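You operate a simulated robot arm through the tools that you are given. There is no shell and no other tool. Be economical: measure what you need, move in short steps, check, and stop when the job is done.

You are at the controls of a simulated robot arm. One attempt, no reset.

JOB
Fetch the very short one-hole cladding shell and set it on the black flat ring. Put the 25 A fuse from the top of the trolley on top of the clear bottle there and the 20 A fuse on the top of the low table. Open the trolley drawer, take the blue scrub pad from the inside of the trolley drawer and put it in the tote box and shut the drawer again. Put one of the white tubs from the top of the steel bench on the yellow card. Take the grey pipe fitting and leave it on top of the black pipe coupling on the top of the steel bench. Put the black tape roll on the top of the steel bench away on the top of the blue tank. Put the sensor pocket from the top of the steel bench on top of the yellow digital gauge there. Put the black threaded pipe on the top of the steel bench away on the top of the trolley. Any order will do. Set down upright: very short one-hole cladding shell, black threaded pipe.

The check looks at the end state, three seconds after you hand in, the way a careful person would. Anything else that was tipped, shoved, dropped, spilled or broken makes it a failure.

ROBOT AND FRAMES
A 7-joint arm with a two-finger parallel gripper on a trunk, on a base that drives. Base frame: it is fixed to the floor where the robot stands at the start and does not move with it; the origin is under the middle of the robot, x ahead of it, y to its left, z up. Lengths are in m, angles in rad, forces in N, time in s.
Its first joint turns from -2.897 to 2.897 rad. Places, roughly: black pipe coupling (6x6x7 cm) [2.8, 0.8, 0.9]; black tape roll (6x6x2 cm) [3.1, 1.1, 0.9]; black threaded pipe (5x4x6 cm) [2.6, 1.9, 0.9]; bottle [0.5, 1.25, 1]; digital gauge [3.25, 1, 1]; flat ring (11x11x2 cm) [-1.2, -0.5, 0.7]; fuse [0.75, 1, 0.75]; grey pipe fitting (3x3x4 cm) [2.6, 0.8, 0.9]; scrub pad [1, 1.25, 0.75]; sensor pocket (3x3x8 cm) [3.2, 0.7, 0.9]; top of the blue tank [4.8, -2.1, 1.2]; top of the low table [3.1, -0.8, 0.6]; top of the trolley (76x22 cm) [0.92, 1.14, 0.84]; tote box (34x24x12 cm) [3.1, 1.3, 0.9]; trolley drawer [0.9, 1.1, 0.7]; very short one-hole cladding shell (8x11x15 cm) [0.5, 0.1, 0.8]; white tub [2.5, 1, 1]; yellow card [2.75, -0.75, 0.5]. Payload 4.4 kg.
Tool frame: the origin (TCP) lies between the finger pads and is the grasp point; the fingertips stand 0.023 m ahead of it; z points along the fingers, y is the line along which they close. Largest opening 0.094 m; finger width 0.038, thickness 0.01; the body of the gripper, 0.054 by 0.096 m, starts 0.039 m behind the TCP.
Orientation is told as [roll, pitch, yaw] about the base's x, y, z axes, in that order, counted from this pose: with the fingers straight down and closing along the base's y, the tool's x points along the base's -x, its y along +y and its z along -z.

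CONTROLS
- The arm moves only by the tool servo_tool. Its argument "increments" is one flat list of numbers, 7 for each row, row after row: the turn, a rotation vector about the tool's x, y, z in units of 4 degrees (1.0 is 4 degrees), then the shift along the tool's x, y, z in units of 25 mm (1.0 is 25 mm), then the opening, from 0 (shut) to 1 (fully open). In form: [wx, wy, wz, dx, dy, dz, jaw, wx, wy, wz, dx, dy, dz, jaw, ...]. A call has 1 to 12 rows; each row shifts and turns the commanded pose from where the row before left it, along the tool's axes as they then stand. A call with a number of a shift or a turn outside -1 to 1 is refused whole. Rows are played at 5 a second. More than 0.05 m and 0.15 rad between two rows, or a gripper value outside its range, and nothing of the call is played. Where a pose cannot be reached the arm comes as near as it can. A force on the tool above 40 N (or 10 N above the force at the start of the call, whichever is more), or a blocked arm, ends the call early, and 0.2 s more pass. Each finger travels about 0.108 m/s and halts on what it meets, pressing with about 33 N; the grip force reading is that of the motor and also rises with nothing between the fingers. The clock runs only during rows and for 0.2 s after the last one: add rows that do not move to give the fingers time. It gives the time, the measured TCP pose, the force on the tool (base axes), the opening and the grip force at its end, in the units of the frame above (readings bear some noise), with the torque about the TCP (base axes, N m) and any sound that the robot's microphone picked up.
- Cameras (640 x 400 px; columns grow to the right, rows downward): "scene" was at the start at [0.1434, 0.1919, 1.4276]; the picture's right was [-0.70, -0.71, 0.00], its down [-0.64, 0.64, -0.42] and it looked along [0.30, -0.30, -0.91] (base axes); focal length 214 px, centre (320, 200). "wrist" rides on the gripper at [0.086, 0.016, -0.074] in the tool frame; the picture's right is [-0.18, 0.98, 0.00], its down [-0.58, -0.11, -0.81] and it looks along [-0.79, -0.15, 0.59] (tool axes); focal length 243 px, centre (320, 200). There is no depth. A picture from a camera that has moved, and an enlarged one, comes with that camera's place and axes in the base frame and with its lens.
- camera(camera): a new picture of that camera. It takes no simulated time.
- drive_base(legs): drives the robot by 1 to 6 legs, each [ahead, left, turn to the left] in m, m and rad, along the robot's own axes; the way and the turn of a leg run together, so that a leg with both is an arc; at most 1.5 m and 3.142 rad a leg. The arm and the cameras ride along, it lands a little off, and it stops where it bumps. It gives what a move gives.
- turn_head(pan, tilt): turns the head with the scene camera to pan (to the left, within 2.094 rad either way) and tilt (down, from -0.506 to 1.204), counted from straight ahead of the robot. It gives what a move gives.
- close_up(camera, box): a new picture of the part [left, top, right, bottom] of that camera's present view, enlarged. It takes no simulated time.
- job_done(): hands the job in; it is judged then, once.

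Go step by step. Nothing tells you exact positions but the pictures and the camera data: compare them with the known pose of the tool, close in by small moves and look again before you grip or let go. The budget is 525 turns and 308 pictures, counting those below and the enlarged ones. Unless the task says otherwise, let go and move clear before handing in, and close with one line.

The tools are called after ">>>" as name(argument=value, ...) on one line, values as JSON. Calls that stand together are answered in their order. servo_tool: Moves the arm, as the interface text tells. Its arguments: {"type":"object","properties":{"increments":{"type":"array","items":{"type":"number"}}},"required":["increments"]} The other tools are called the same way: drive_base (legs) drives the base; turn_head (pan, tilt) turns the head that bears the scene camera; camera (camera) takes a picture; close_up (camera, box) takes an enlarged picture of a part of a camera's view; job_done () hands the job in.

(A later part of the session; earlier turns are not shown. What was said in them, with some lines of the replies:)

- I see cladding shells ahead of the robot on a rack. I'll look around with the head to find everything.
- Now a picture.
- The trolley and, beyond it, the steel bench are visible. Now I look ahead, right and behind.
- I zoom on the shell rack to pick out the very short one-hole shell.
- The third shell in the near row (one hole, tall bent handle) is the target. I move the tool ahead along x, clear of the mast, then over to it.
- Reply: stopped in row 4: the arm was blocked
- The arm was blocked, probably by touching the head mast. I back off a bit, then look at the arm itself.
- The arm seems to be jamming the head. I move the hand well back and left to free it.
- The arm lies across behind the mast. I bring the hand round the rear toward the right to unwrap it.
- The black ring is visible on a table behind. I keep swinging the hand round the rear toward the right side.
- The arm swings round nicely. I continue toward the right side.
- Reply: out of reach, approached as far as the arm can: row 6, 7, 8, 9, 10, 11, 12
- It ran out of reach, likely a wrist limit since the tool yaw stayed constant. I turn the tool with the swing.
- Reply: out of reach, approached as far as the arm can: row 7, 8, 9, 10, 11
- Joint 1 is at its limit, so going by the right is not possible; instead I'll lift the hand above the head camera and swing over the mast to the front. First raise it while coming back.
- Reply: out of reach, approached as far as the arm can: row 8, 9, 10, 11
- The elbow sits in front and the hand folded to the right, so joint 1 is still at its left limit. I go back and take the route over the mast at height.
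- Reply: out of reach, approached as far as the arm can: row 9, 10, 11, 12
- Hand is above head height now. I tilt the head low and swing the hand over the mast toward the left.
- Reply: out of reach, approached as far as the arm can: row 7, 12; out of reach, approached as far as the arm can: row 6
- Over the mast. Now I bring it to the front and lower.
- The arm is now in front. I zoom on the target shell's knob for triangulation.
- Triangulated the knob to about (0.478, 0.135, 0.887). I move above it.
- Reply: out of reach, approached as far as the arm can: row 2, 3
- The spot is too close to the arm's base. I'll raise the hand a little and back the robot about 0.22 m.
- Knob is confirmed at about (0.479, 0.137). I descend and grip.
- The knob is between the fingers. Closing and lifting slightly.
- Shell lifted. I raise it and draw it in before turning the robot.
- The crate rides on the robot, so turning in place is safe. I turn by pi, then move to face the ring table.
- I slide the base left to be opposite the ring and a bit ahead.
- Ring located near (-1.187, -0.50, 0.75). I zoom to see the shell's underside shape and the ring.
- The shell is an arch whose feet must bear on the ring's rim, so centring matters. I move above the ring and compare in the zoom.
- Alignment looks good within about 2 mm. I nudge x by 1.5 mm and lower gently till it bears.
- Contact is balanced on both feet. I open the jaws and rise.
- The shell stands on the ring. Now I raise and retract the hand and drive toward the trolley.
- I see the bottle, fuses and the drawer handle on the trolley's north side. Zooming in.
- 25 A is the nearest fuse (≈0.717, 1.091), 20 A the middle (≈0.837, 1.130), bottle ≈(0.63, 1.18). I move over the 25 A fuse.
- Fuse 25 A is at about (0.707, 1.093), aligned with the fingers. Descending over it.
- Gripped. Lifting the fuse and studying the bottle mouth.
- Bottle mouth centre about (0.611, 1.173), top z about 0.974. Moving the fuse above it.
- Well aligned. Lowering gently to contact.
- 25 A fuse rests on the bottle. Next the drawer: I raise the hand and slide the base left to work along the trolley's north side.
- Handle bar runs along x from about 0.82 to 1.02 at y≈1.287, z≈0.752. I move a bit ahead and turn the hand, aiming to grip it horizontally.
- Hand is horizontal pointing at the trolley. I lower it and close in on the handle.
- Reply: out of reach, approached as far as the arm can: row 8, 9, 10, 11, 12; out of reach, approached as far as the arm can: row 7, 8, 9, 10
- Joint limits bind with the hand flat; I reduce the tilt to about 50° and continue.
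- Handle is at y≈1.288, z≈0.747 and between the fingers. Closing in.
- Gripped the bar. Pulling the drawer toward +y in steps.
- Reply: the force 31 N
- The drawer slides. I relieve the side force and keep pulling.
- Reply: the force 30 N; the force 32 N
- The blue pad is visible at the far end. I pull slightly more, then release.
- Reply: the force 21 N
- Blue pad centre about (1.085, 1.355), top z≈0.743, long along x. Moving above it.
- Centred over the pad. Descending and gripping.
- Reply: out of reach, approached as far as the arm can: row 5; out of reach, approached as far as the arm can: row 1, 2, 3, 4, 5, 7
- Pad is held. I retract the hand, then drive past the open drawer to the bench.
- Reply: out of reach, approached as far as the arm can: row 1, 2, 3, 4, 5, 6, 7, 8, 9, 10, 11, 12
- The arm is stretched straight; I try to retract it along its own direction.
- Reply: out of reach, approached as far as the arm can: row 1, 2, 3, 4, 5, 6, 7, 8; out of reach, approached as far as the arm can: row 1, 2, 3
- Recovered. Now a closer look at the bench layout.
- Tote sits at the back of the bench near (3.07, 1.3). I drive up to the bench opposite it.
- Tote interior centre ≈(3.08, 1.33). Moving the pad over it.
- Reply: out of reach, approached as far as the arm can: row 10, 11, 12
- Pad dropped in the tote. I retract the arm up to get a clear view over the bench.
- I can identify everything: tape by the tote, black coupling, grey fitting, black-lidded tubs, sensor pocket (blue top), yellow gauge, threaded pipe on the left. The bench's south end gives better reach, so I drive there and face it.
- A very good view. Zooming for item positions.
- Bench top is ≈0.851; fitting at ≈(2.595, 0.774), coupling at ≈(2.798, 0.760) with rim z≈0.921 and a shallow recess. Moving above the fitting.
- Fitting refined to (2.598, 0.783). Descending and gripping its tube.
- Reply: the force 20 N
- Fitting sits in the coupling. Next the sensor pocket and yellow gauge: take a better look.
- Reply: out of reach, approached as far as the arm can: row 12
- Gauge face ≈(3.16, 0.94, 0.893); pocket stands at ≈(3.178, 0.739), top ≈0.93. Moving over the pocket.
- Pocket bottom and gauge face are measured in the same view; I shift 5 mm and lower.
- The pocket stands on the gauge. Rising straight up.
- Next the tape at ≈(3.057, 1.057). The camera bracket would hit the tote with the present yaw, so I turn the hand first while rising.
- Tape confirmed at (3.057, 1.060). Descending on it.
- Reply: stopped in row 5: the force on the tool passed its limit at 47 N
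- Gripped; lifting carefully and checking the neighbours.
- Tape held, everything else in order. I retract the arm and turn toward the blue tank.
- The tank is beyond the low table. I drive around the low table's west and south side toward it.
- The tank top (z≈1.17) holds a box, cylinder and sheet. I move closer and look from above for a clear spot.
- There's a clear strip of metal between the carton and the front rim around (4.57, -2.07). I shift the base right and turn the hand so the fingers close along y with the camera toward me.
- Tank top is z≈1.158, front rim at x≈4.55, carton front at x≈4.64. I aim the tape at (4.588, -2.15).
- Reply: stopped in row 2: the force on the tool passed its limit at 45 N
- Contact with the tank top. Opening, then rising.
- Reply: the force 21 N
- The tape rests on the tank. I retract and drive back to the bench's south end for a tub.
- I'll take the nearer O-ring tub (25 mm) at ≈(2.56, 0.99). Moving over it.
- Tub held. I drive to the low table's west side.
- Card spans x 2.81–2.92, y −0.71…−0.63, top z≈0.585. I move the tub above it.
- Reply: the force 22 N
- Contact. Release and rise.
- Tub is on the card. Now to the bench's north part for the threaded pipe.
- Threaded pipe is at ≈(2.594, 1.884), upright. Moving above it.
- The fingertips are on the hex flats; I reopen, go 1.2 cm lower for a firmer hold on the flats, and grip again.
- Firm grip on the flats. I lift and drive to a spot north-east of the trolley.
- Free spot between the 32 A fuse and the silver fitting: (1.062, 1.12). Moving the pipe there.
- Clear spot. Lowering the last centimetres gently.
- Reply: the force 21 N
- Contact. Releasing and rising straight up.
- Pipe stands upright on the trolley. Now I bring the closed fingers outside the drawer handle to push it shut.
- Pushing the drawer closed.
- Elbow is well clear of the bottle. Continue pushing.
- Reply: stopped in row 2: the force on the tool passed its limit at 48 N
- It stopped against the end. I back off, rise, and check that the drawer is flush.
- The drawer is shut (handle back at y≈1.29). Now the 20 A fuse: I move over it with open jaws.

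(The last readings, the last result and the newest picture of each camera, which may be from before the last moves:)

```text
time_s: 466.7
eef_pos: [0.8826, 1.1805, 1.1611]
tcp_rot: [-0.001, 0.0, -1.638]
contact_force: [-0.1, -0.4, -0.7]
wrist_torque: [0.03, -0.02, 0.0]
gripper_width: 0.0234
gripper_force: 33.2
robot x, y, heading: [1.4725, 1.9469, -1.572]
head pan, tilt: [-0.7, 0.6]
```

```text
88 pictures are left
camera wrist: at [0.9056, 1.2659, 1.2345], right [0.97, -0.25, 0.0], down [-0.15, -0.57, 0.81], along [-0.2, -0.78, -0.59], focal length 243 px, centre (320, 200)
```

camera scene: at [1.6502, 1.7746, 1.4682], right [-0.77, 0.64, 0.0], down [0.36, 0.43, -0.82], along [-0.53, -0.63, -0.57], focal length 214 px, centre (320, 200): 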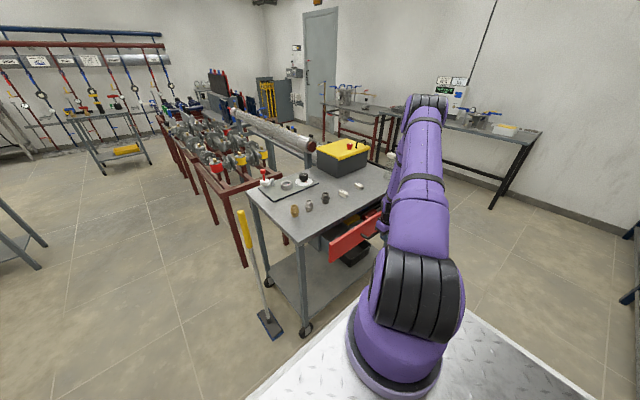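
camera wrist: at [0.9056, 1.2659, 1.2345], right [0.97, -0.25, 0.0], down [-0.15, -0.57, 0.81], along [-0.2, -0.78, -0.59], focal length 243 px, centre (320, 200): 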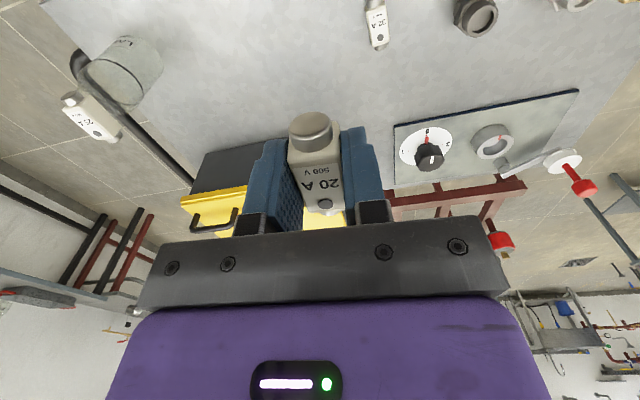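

Fuse held. I retract and drive to the low table.

>>> servo_tool(increments=[0, 0, 0, 0.4, 0.9, -0.6, 0, 0, 0, 0, 0.4, 0.9, -0.6, 0, 0, 0, 0, 0.4, 0.9, -0.6, 0, 0, 0, 0, 0.4, 0.9, -0.6, 0, 0, 0, 0, 0.4, 0.9, -0.6, 0, 0, 0, 0, 0.4, 0.9, -0.6, 0, 0, 0, 0, 0.4, 0.9, -0.6, 0, 0, 0, 0, 0.4, 0.9, -0.6, 0, 0, 0, 0, 0.4, 0.9, -0.6, 0, 0, 0, 0, 0.4, 0.9, -0.6, 0, 0, 0, 0, 0.4, 0.9, -0.6, 0, 0, 0, 0, 0.4, 0.9, -0.6, 0])

>>> servo_tool(increments=[0, 0, 0, 0.2, 1, 0, 0, 0, 0, 0, 0.2, 1, 0, 0, 0, 0, 0, 0.2, 1, 0, 0, 0, 0, 0, 0.2, 1, 0, 0, 0, 0, 0, 0.2, 1, 0, 0, 0, 0, 0, 0.2, 1, 0, 0, 0, 0, 0, 0.2, 1, 0, 0, 0, 0, 0, 0.2, 1, 0, 0])

>>> drive_base(legs=[[0, 0.2, 0], [0, 0, 1.57], [0.25, 0, 0]])

```text
time_s: 469.3
eef_pos: [1.1592, 1.2824, 1.3402]
tcp_rot: [-0.001, -0.002, -1.637]
contact_force: [-0.8, 0.2, -0.8]
wrist_torque: [0.02, -0.01, 0.05]
gripper_width: 0.023
gripper_force: 33.3
robot x, y, heading: [1.4704, 1.9426, -1.566]
head pan, tilt: [-0.7, 0.6]
```

```text
time_s: 471.1
eef_pos: [1.3649, 1.3111, 1.3395]
tcp_rot: [-0.003, 0.0, -1.635]
contact_force: [-0.3, 1.4, 0.0]
wrist_torque: [0.06, -0.02, -0.02]
gripper_width: 0.0233
gripper_force: 33.2
robot x, y, heading: [1.4747, 1.9413, -1.572]
head pan, tilt: [-0.7, 0.6]
```

```text
time_s: 477.9
eef_pos: [2.5519, 1.8379, 1.3406]
tcp_rot: [-0.001, 0.0, -0.06]
contact_force: [-0.2, -0.2, -0.6]
wrist_torque: [-0.02, 0.0, -0.04]
gripper_width: 0.0234
gripper_force: 32.8
robot x, y, heading: [1.9215, 1.9427, 0.007]
head pan, tilt: [-0.7, 0.6]
```

>>> drive_base(legs=[[0, -1.35, 0], [0, -1.28, -0.007], [0.2, 0, 0]])

>>> turn_head(pan=0.0, tilt=0.8)

>>> camera(camera="scene")

```text
time_s: 491.9
eef_pos: [2.8155, -0.7406, 1.3404]
tcp_rot: [-0.002, 0.0, -0.01]
contact_force: [0.0, 0.3, -1.4]
wrist_torque: [-0.01, 0.02, -0.01]
gripper_width: 0.0234
gripper_force: 33.4
robot x, y, heading: [2.1769, -0.6684, 0.057]
head pan, tilt: [-0.7, 0.6]
```

```text
time_s: 493.0
eef_pos: [2.8166, -0.7414, 1.3396]
tcp_rot: [-0.002, 0.001, -0.011]
contact_force: [0.0, 0.6, 0.1]
wrist_torque: [0.0, -0.03, 0.01]
gripper_width: 0.0235
gripper_force: 33.2
robot x, y, heading: [2.1764, -0.6665, 0.058]
head pan, tilt: [0.0, 0.799]
```

```text
87 pictures are left
camera scene: at [2.3453, -0.4237, 1.4514], right [0.05, -1.0, 0.0], down [-0.72, -0.04, -0.7], along [0.7, 0.04, -0.72], focal length 214 px, centre (320, 200)
```

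scene: 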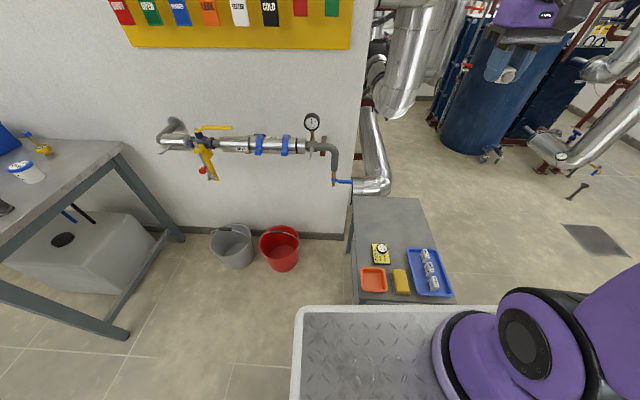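

I aim the fuse at the free far part of the low table, ≈(3.03, −0.745).

>>> servo_tool(increments=[0, 0, 0, -0.71, 0, 1, 0, 0, 0, 0, -0.71, 0, 1, 0, 0, 0, 0, -0.71, 0, 1, 0, 0, 0, 0, -0.71, 0, 1, 0, 0, 0, 0, -0.71, 0, 1, 0, 0, 0, 0, -0.71, 0, 1, 0, 0, 0, 0, -0.71, 0, 1, 0, 0, 0, 0, -0.71, 0, 1, 0, 0, 0, 0, -0.71, 0, 1, 0, 0, 0, 0, -0.71, 0, 1, 0, 0, 0, 0, -0.71, 0, 1, 0, 0, 0, 0, -0.71, 0, 1, 0])

>>> servo_tool(increments=[0, 0, 0, 0, 0, 1, 0, 0, 0, 0, 0, 0, 1, 0, 0, 0, 0, 0, 0, 1, 0, 0, 0, 0, 0, 0, 1, 0, 0, 0, 0, 0, 0, 1, 0, 0, 0, 0, 0, 0, 1, 0, 0, 0, 0, 0, 0, 1, 0, 0, 0, 0, 0, 0, 1, 0, 0, 0, 0, 0, 0, 1, 0, 0, 0, 0, 0, 0, 1, 0, 0, 0, 0, 0, 0, 1, 0, 0, 0, 0, 0, 0, 1, 0])

>>> camera(camera="scene")

>>> camera(camera="wrist")

```text
time_s: 495.6
eef_pos: [3.0273, -0.7435, 1.0404]
tcp_rot: [-0.002, -0.002, -0.01]
contact_force: [-0.4, 0.6, -0.8]
wrist_torque: [0.02, -0.03, 0.01]
gripper_width: 0.0234
gripper_force: 33.0
robot x, y, heading: [2.1777, -0.6651, 0.054]
head pan, tilt: [0.0, 0.799]
```

```text
time_s: 498.2
eef_pos: [3.0296, -0.744, 0.7392]
tcp_rot: [-0.001, 0.001, -0.01]
contact_force: [-0.4, -0.4, -0.6]
wrist_torque: [-0.03, 0.0, 0.03]
gripper_width: 0.0234
gripper_force: 33.5
robot x, y, heading: [2.1748, -0.6699, 0.052]
head pan, tilt: [0.0, 0.799]
```

```text
86 pictures are left
camera scene: at [2.345, -0.4236, 1.4514], right [0.06, -1.0, 0.0], down [-0.72, -0.04, -0.7], along [0.7, 0.04, -0.72], focal length 214 px, centre (320, 200)
```

scene: 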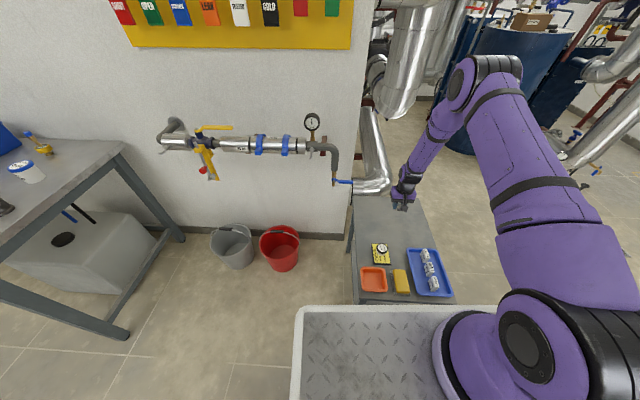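

```text
85 pictures are left
camera wrist: at [2.9426, -0.7268, 0.8133], right [0.19, 0.98, 0.0], down [0.58, -0.11, 0.81], along [0.79, -0.16, -0.59], focal length 243 px, centre (320, 200)
```

wrist: 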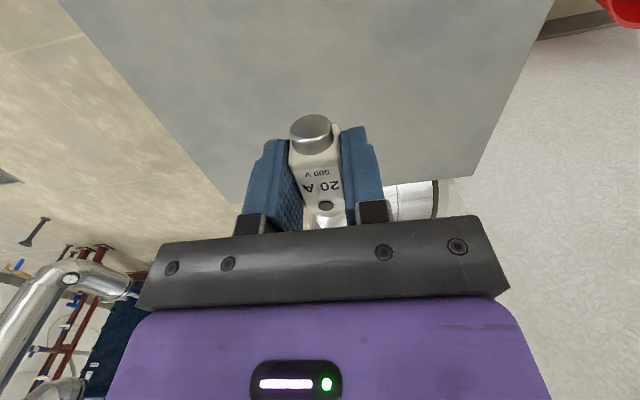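

>>> servo_tool(increments=[0, 0, 0, 0.3, 0, 1, 0, 0, 0, 0, 0, 0, 1, 0, 0, 0, 0, 0, 0, 1, 0, 0, 0, 0, 0, 0, 1, 0, 0, 0, 0, 0, 0, 0.6, 0, 0, 0, 0, 0, 0, 0, 0])

>>> servo_tool(increments=[0, 0, 0, 0, 0, 0.2, 0, 0, 0, 0, 0, 0, 0.15, 0, 0, 0, 0, 0, 0, 0, 0])

```text
time_s: 499.6
eef_pos: [3.0206, -0.7443, 0.6242]
tcp_rot: [-0.002, 0.0, -0.011]
contact_force: [1.4, -0.5, -1.3]
wrist_torque: [0.02, 0.01, 0.01]
gripper_width: 0.0235
gripper_force: 32.6
robot x, y, heading: [2.1776, -0.6646, 0.056]
head pan, tilt: [0.0, 0.799]
```

```text
time_s: 500.4
eef_pos: [3.0199, -0.7445, 0.6154]
tcp_rot: [-0.003, 0.001, -0.011]
contact_force: [0.8, -0.2, -1.2]
wrist_torque: [0.02, -0.01, -0.01]
gripper_width: 0.0232
gripper_force: 33.1
robot x, y, heading: [2.1765, -0.6665, 0.057]
head pan, tilt: [0.0, 0.799]
```

>>> servo_tool(increments=[0, 0, 0, 0, 0, 0.12, 0, 0, 0, 0, 0, 0, 0.12, 0, 0, 0, 0, 0, 0, 0, 0])

>>> close_up(camera="wrist", box=[220, 50, 420, 250])

```text
time_s: 501.2
eef_pos: [3.0218, -0.7442, 0.6093]
tcp_rot: [-0.001, 0.001, -0.01]
contact_force: [0.5, 0.3, -0.9]
wrist_torque: [-0.03, 0.01, -0.01]
gripper_width: 0.0235
gripper_force: 32.8
robot x, y, heading: [2.1754, -0.6699, 0.055]
head pan, tilt: [0.0, 0.799]
```

```text
2.00 times, centred on (320, 150) of wrist
camera zoom: at [2.9356, -0.7266, 0.684], right [0.19, 0.98, 0.0], down [0.58, -0.11, 0.81], along [0.79, -0.16, -0.59], focal length 485 px, centre (320, 300)
```

zoom: 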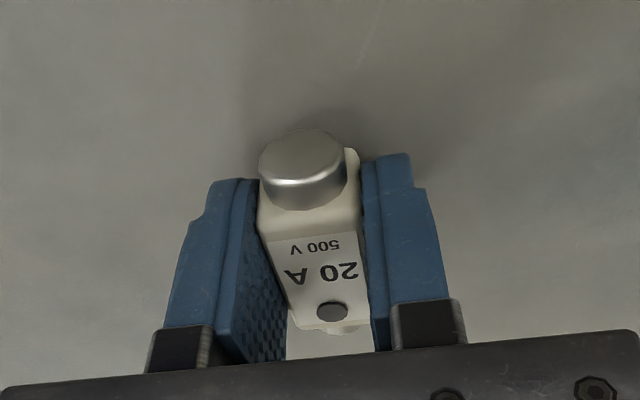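

>>> servo_tool(increments=[0, 0, 0, 0, 0, 0.12, 0, 0, 0, 0, 0, 0, 0.1, 0, 0, 0, 0, 0, 0, 0, 0])

```text
time_s: 502.0
eef_pos: [3.0214, -0.7443, 0.6047]
tcp_rot: [-0.001, 0.002, -0.011]
contact_force: [0.0, 0.3, -0.7]
wrist_torque: [-0.02, -0.01, -0.02]
gripper_width: 0.0233
gripper_force: 32.8
robot x, y, heading: [2.1752, -0.6664, 0.056]
head pan, tilt: [0.0, 0.799]
```

>>> servo_tool(increments=[0, 0, 0, 0, 0, 0.12, 0, 0, 0, 0, 0, 0, 0.1, 0, 0, 0, 0, 0, 0, 0, 0])

```text
time_s: 502.5
eef_pos: [3.0226, -0.7443, 0.6026]
tcp_rot: [-0.001, -0.001, -0.011]
contact_force: [-5.3, -1.1, 18.2]
wrist_torque: [0.15, 0.29, 0.07]
gripper_width: 0.0235
gripper_force: 33.0
robot x, y, heading: [2.1778, -0.6649, 0.054]
head pan, tilt: [0.0, 0.799]
stopped in row 2: the force on the tool passed its limit at 46 N (the readings are from after the stop); the commanded pose is now the measured one
```

Contact with the table. Releasing and rising.

>>> servo_tool(increments=[0, 0, 0, 0, 0, -0.03, 0, 0, 0, 0, 0, 0, 0, 0.35, 0, 0, 0, 0, 0, 0, 0.6, 0, 0, 0, 0, 0, 0, 0.6])

>>> servo_tool(increments=[0, 0, 0, 0, 0, -0.5, 0.6, 0, 0, 0, 0, 0, -1, 0.6, 0, 0, 0, 0, 0, -1, 0.6, 0, 0, 0, 0, 0, -1, 0.6, 0, 0, 0, 0, 0, -1, 0.6, 0, 0, 0, 0, 0, -1, 0.6, 0, 0, 0, 0, 0, -1, 0.6, 0, 0, 0, 0, 0, -1, 0.6, 0, 0, 0, 0, 0, -1, 0.6, 0, 0, 0, 0, 0, -1, 0.6, 0, 0, 0, 0, 0, -1, 0.6, 0, 0, 0, 0, 0, -1, 0.6])

>>> servo_tool(increments=[0, 0, 0, 0, 0, -1, 0.6, 0, 0, 0, 0, 0, -1, 0.6, 0, 0, 0, 0, 0, -1, 0.6, 0, 0, 0, 0, 0, -1, 0.6, 0, 0, 0, 0, 0, -1, 0.6, 0, 0, 0, 0.5, 0, -1, 0.6, 0, 0, 0, 1, 0, -1, 0.6, 0, 0, 0, 1, 0, -1, 0.6, 0, 0, 0, 1, 0, -1, 0.6, 0, 0, 0, 1, 0, -1, 0.6])

>>> close_up(camera="scene", box=[340, 180, 470, 310])

```text
time_s: 503.5
eef_pos: [3.0215, -0.7452, 0.6035]
tcp_rot: [-0.003, -0.002, -0.011]
contact_force: [1.2, -16.5, 19.8]
wrist_torque: [0.13, 0.29, 0.25]
gripper_width: 0.0488
gripper_force: 0.0
robot x, y, heading: [2.1761, -0.6691, 0.056]
head pan, tilt: [0.0, 0.799]
```

```text
time_s: 506.1
eef_pos: [3.0228, -0.7439, 0.889]
tcp_rot: [-0.002, -0.001, -0.01]
contact_force: [0.4, 0.5, -0.6]
wrist_torque: [0.03, 0.05, -0.02]
gripper_width: 0.0566
gripper_force: 0.0
robot x, y, heading: [2.1753, -0.6684, 0.056]
head pan, tilt: [0.0, 0.799]
```

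```text
time_s: 508.3
eef_pos: [2.9093, -0.7437, 1.1377]
tcp_rot: [0.0, 0.0, -0.009]
contact_force: [0.9, 0.2, -0.1]
wrist_torque: [0.02, 0.02, 0.01]
gripper_width: 0.0563
gripper_force: 0.1
robot x, y, heading: [2.1776, -0.6677, 0.056]
head pan, tilt: [0.0, 0.799]
```

```text
3.08 times, centred on (405, 245) of scene
camera zoom: at [2.3458, -0.4237, 1.4513], right [0.06, -1.0, 0.0], down [-0.72, -0.04, -0.7], along [0.7, 0.04, -0.72], focal length 660 px, centre (58, 62)
```

zoom: 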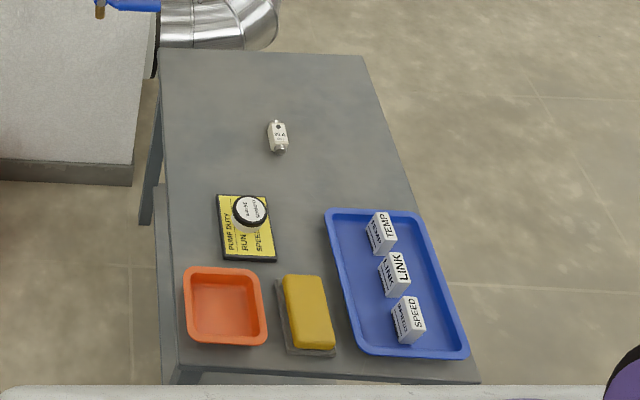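

The fuse lies on the low table. A last check of the bench items and the far shell.

>>> turn_head(pan=1.2, tilt=0.4)

>>> camera(camera="scene")

>>> close_up(camera="scene", box=[330, 100, 560, 240])

>>> turn_head(pan=2.09, tilt=0.3)

>>> camera(camera="scene")

```text
time_s: 509.7
eef_pos: [2.9094, -0.744, 1.1381]
tcp_rot: [-0.001, -0.001, -0.011]
contact_force: [-0.1, 0.4, 0.2]
wrist_torque: [-0.02, 0.03, 0.02]
gripper_width: 0.0562
gripper_force: 0.1
robot x, y, heading: [2.1807, -0.6686, 0.062]
head pan, tilt: [1.201, 0.4]
```

```text
82 pictures are left
camera scene: at [2.2933, -0.3401, 1.4864], right [0.95, -0.31, 0.0], down [-0.12, -0.37, -0.92], along [0.29, 0.88, -0.39], focal length 214 px, centre (320, 200)
```

scene: 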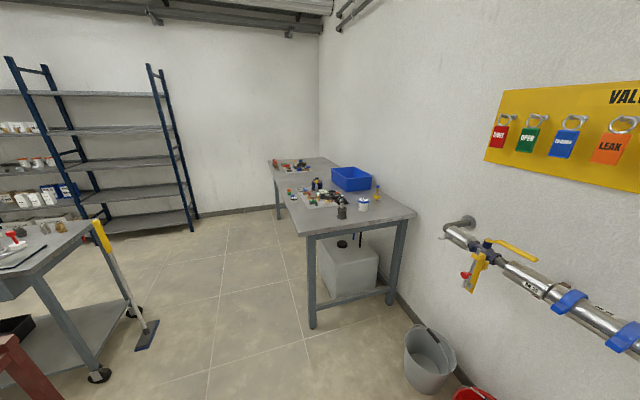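

```text
2.78 times, centred on (445, 170) of scene
camera zoom: at [2.2933, -0.3401, 1.4864], right [0.95, -0.31, 0.0], down [-0.12, -0.37, -0.92], along [0.29, 0.88, -0.39], focal length 597 px, centre (-28, 284)
```

zoom: 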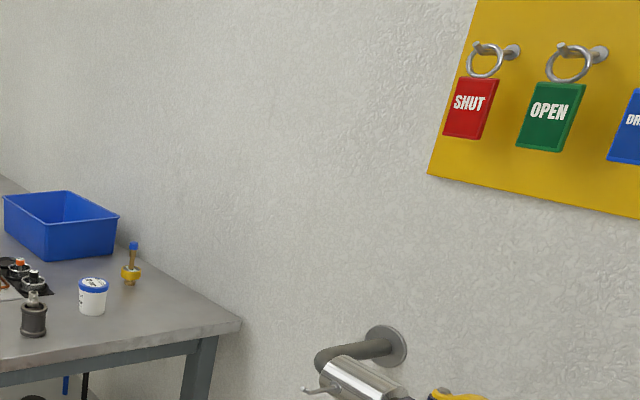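

```text
time_s: 510.9
eef_pos: [2.9089, -0.7442, 1.1383]
tcp_rot: [-0.001, -0.001, -0.01]
contact_force: [0.4, 0.4, 0.8]
wrist_torque: [0.04, 0.03, -0.02]
gripper_width: 0.0565
gripper_force: 0.0
robot x, y, heading: [2.177, -0.6662, 0.059]
head pan, tilt: [2.089, 0.3]
```

```text
80 pictures are left
camera scene: at [2.214, -0.3497, 1.4957], right [0.84, 0.54, 0.0], down [0.16, -0.25, -0.96], along [-0.52, 0.8, -0.3], focal length 214 px, centre (320, 200)
```

scene: 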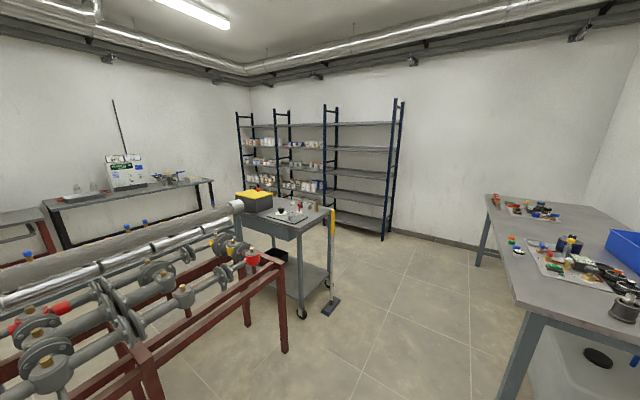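

Everything stands where it should: the pocket is on the gauge, the fitting on the coupling, the tub on the card, the fuses in place and the drawer shut. Handing in.

>>> job_done()

```text
The job is handed in.
```

I finished every item on the list and handed the job in. My last pictures of the low table, bench and trolley looked right. I last saw the shell and the tape roll just after setting them down.
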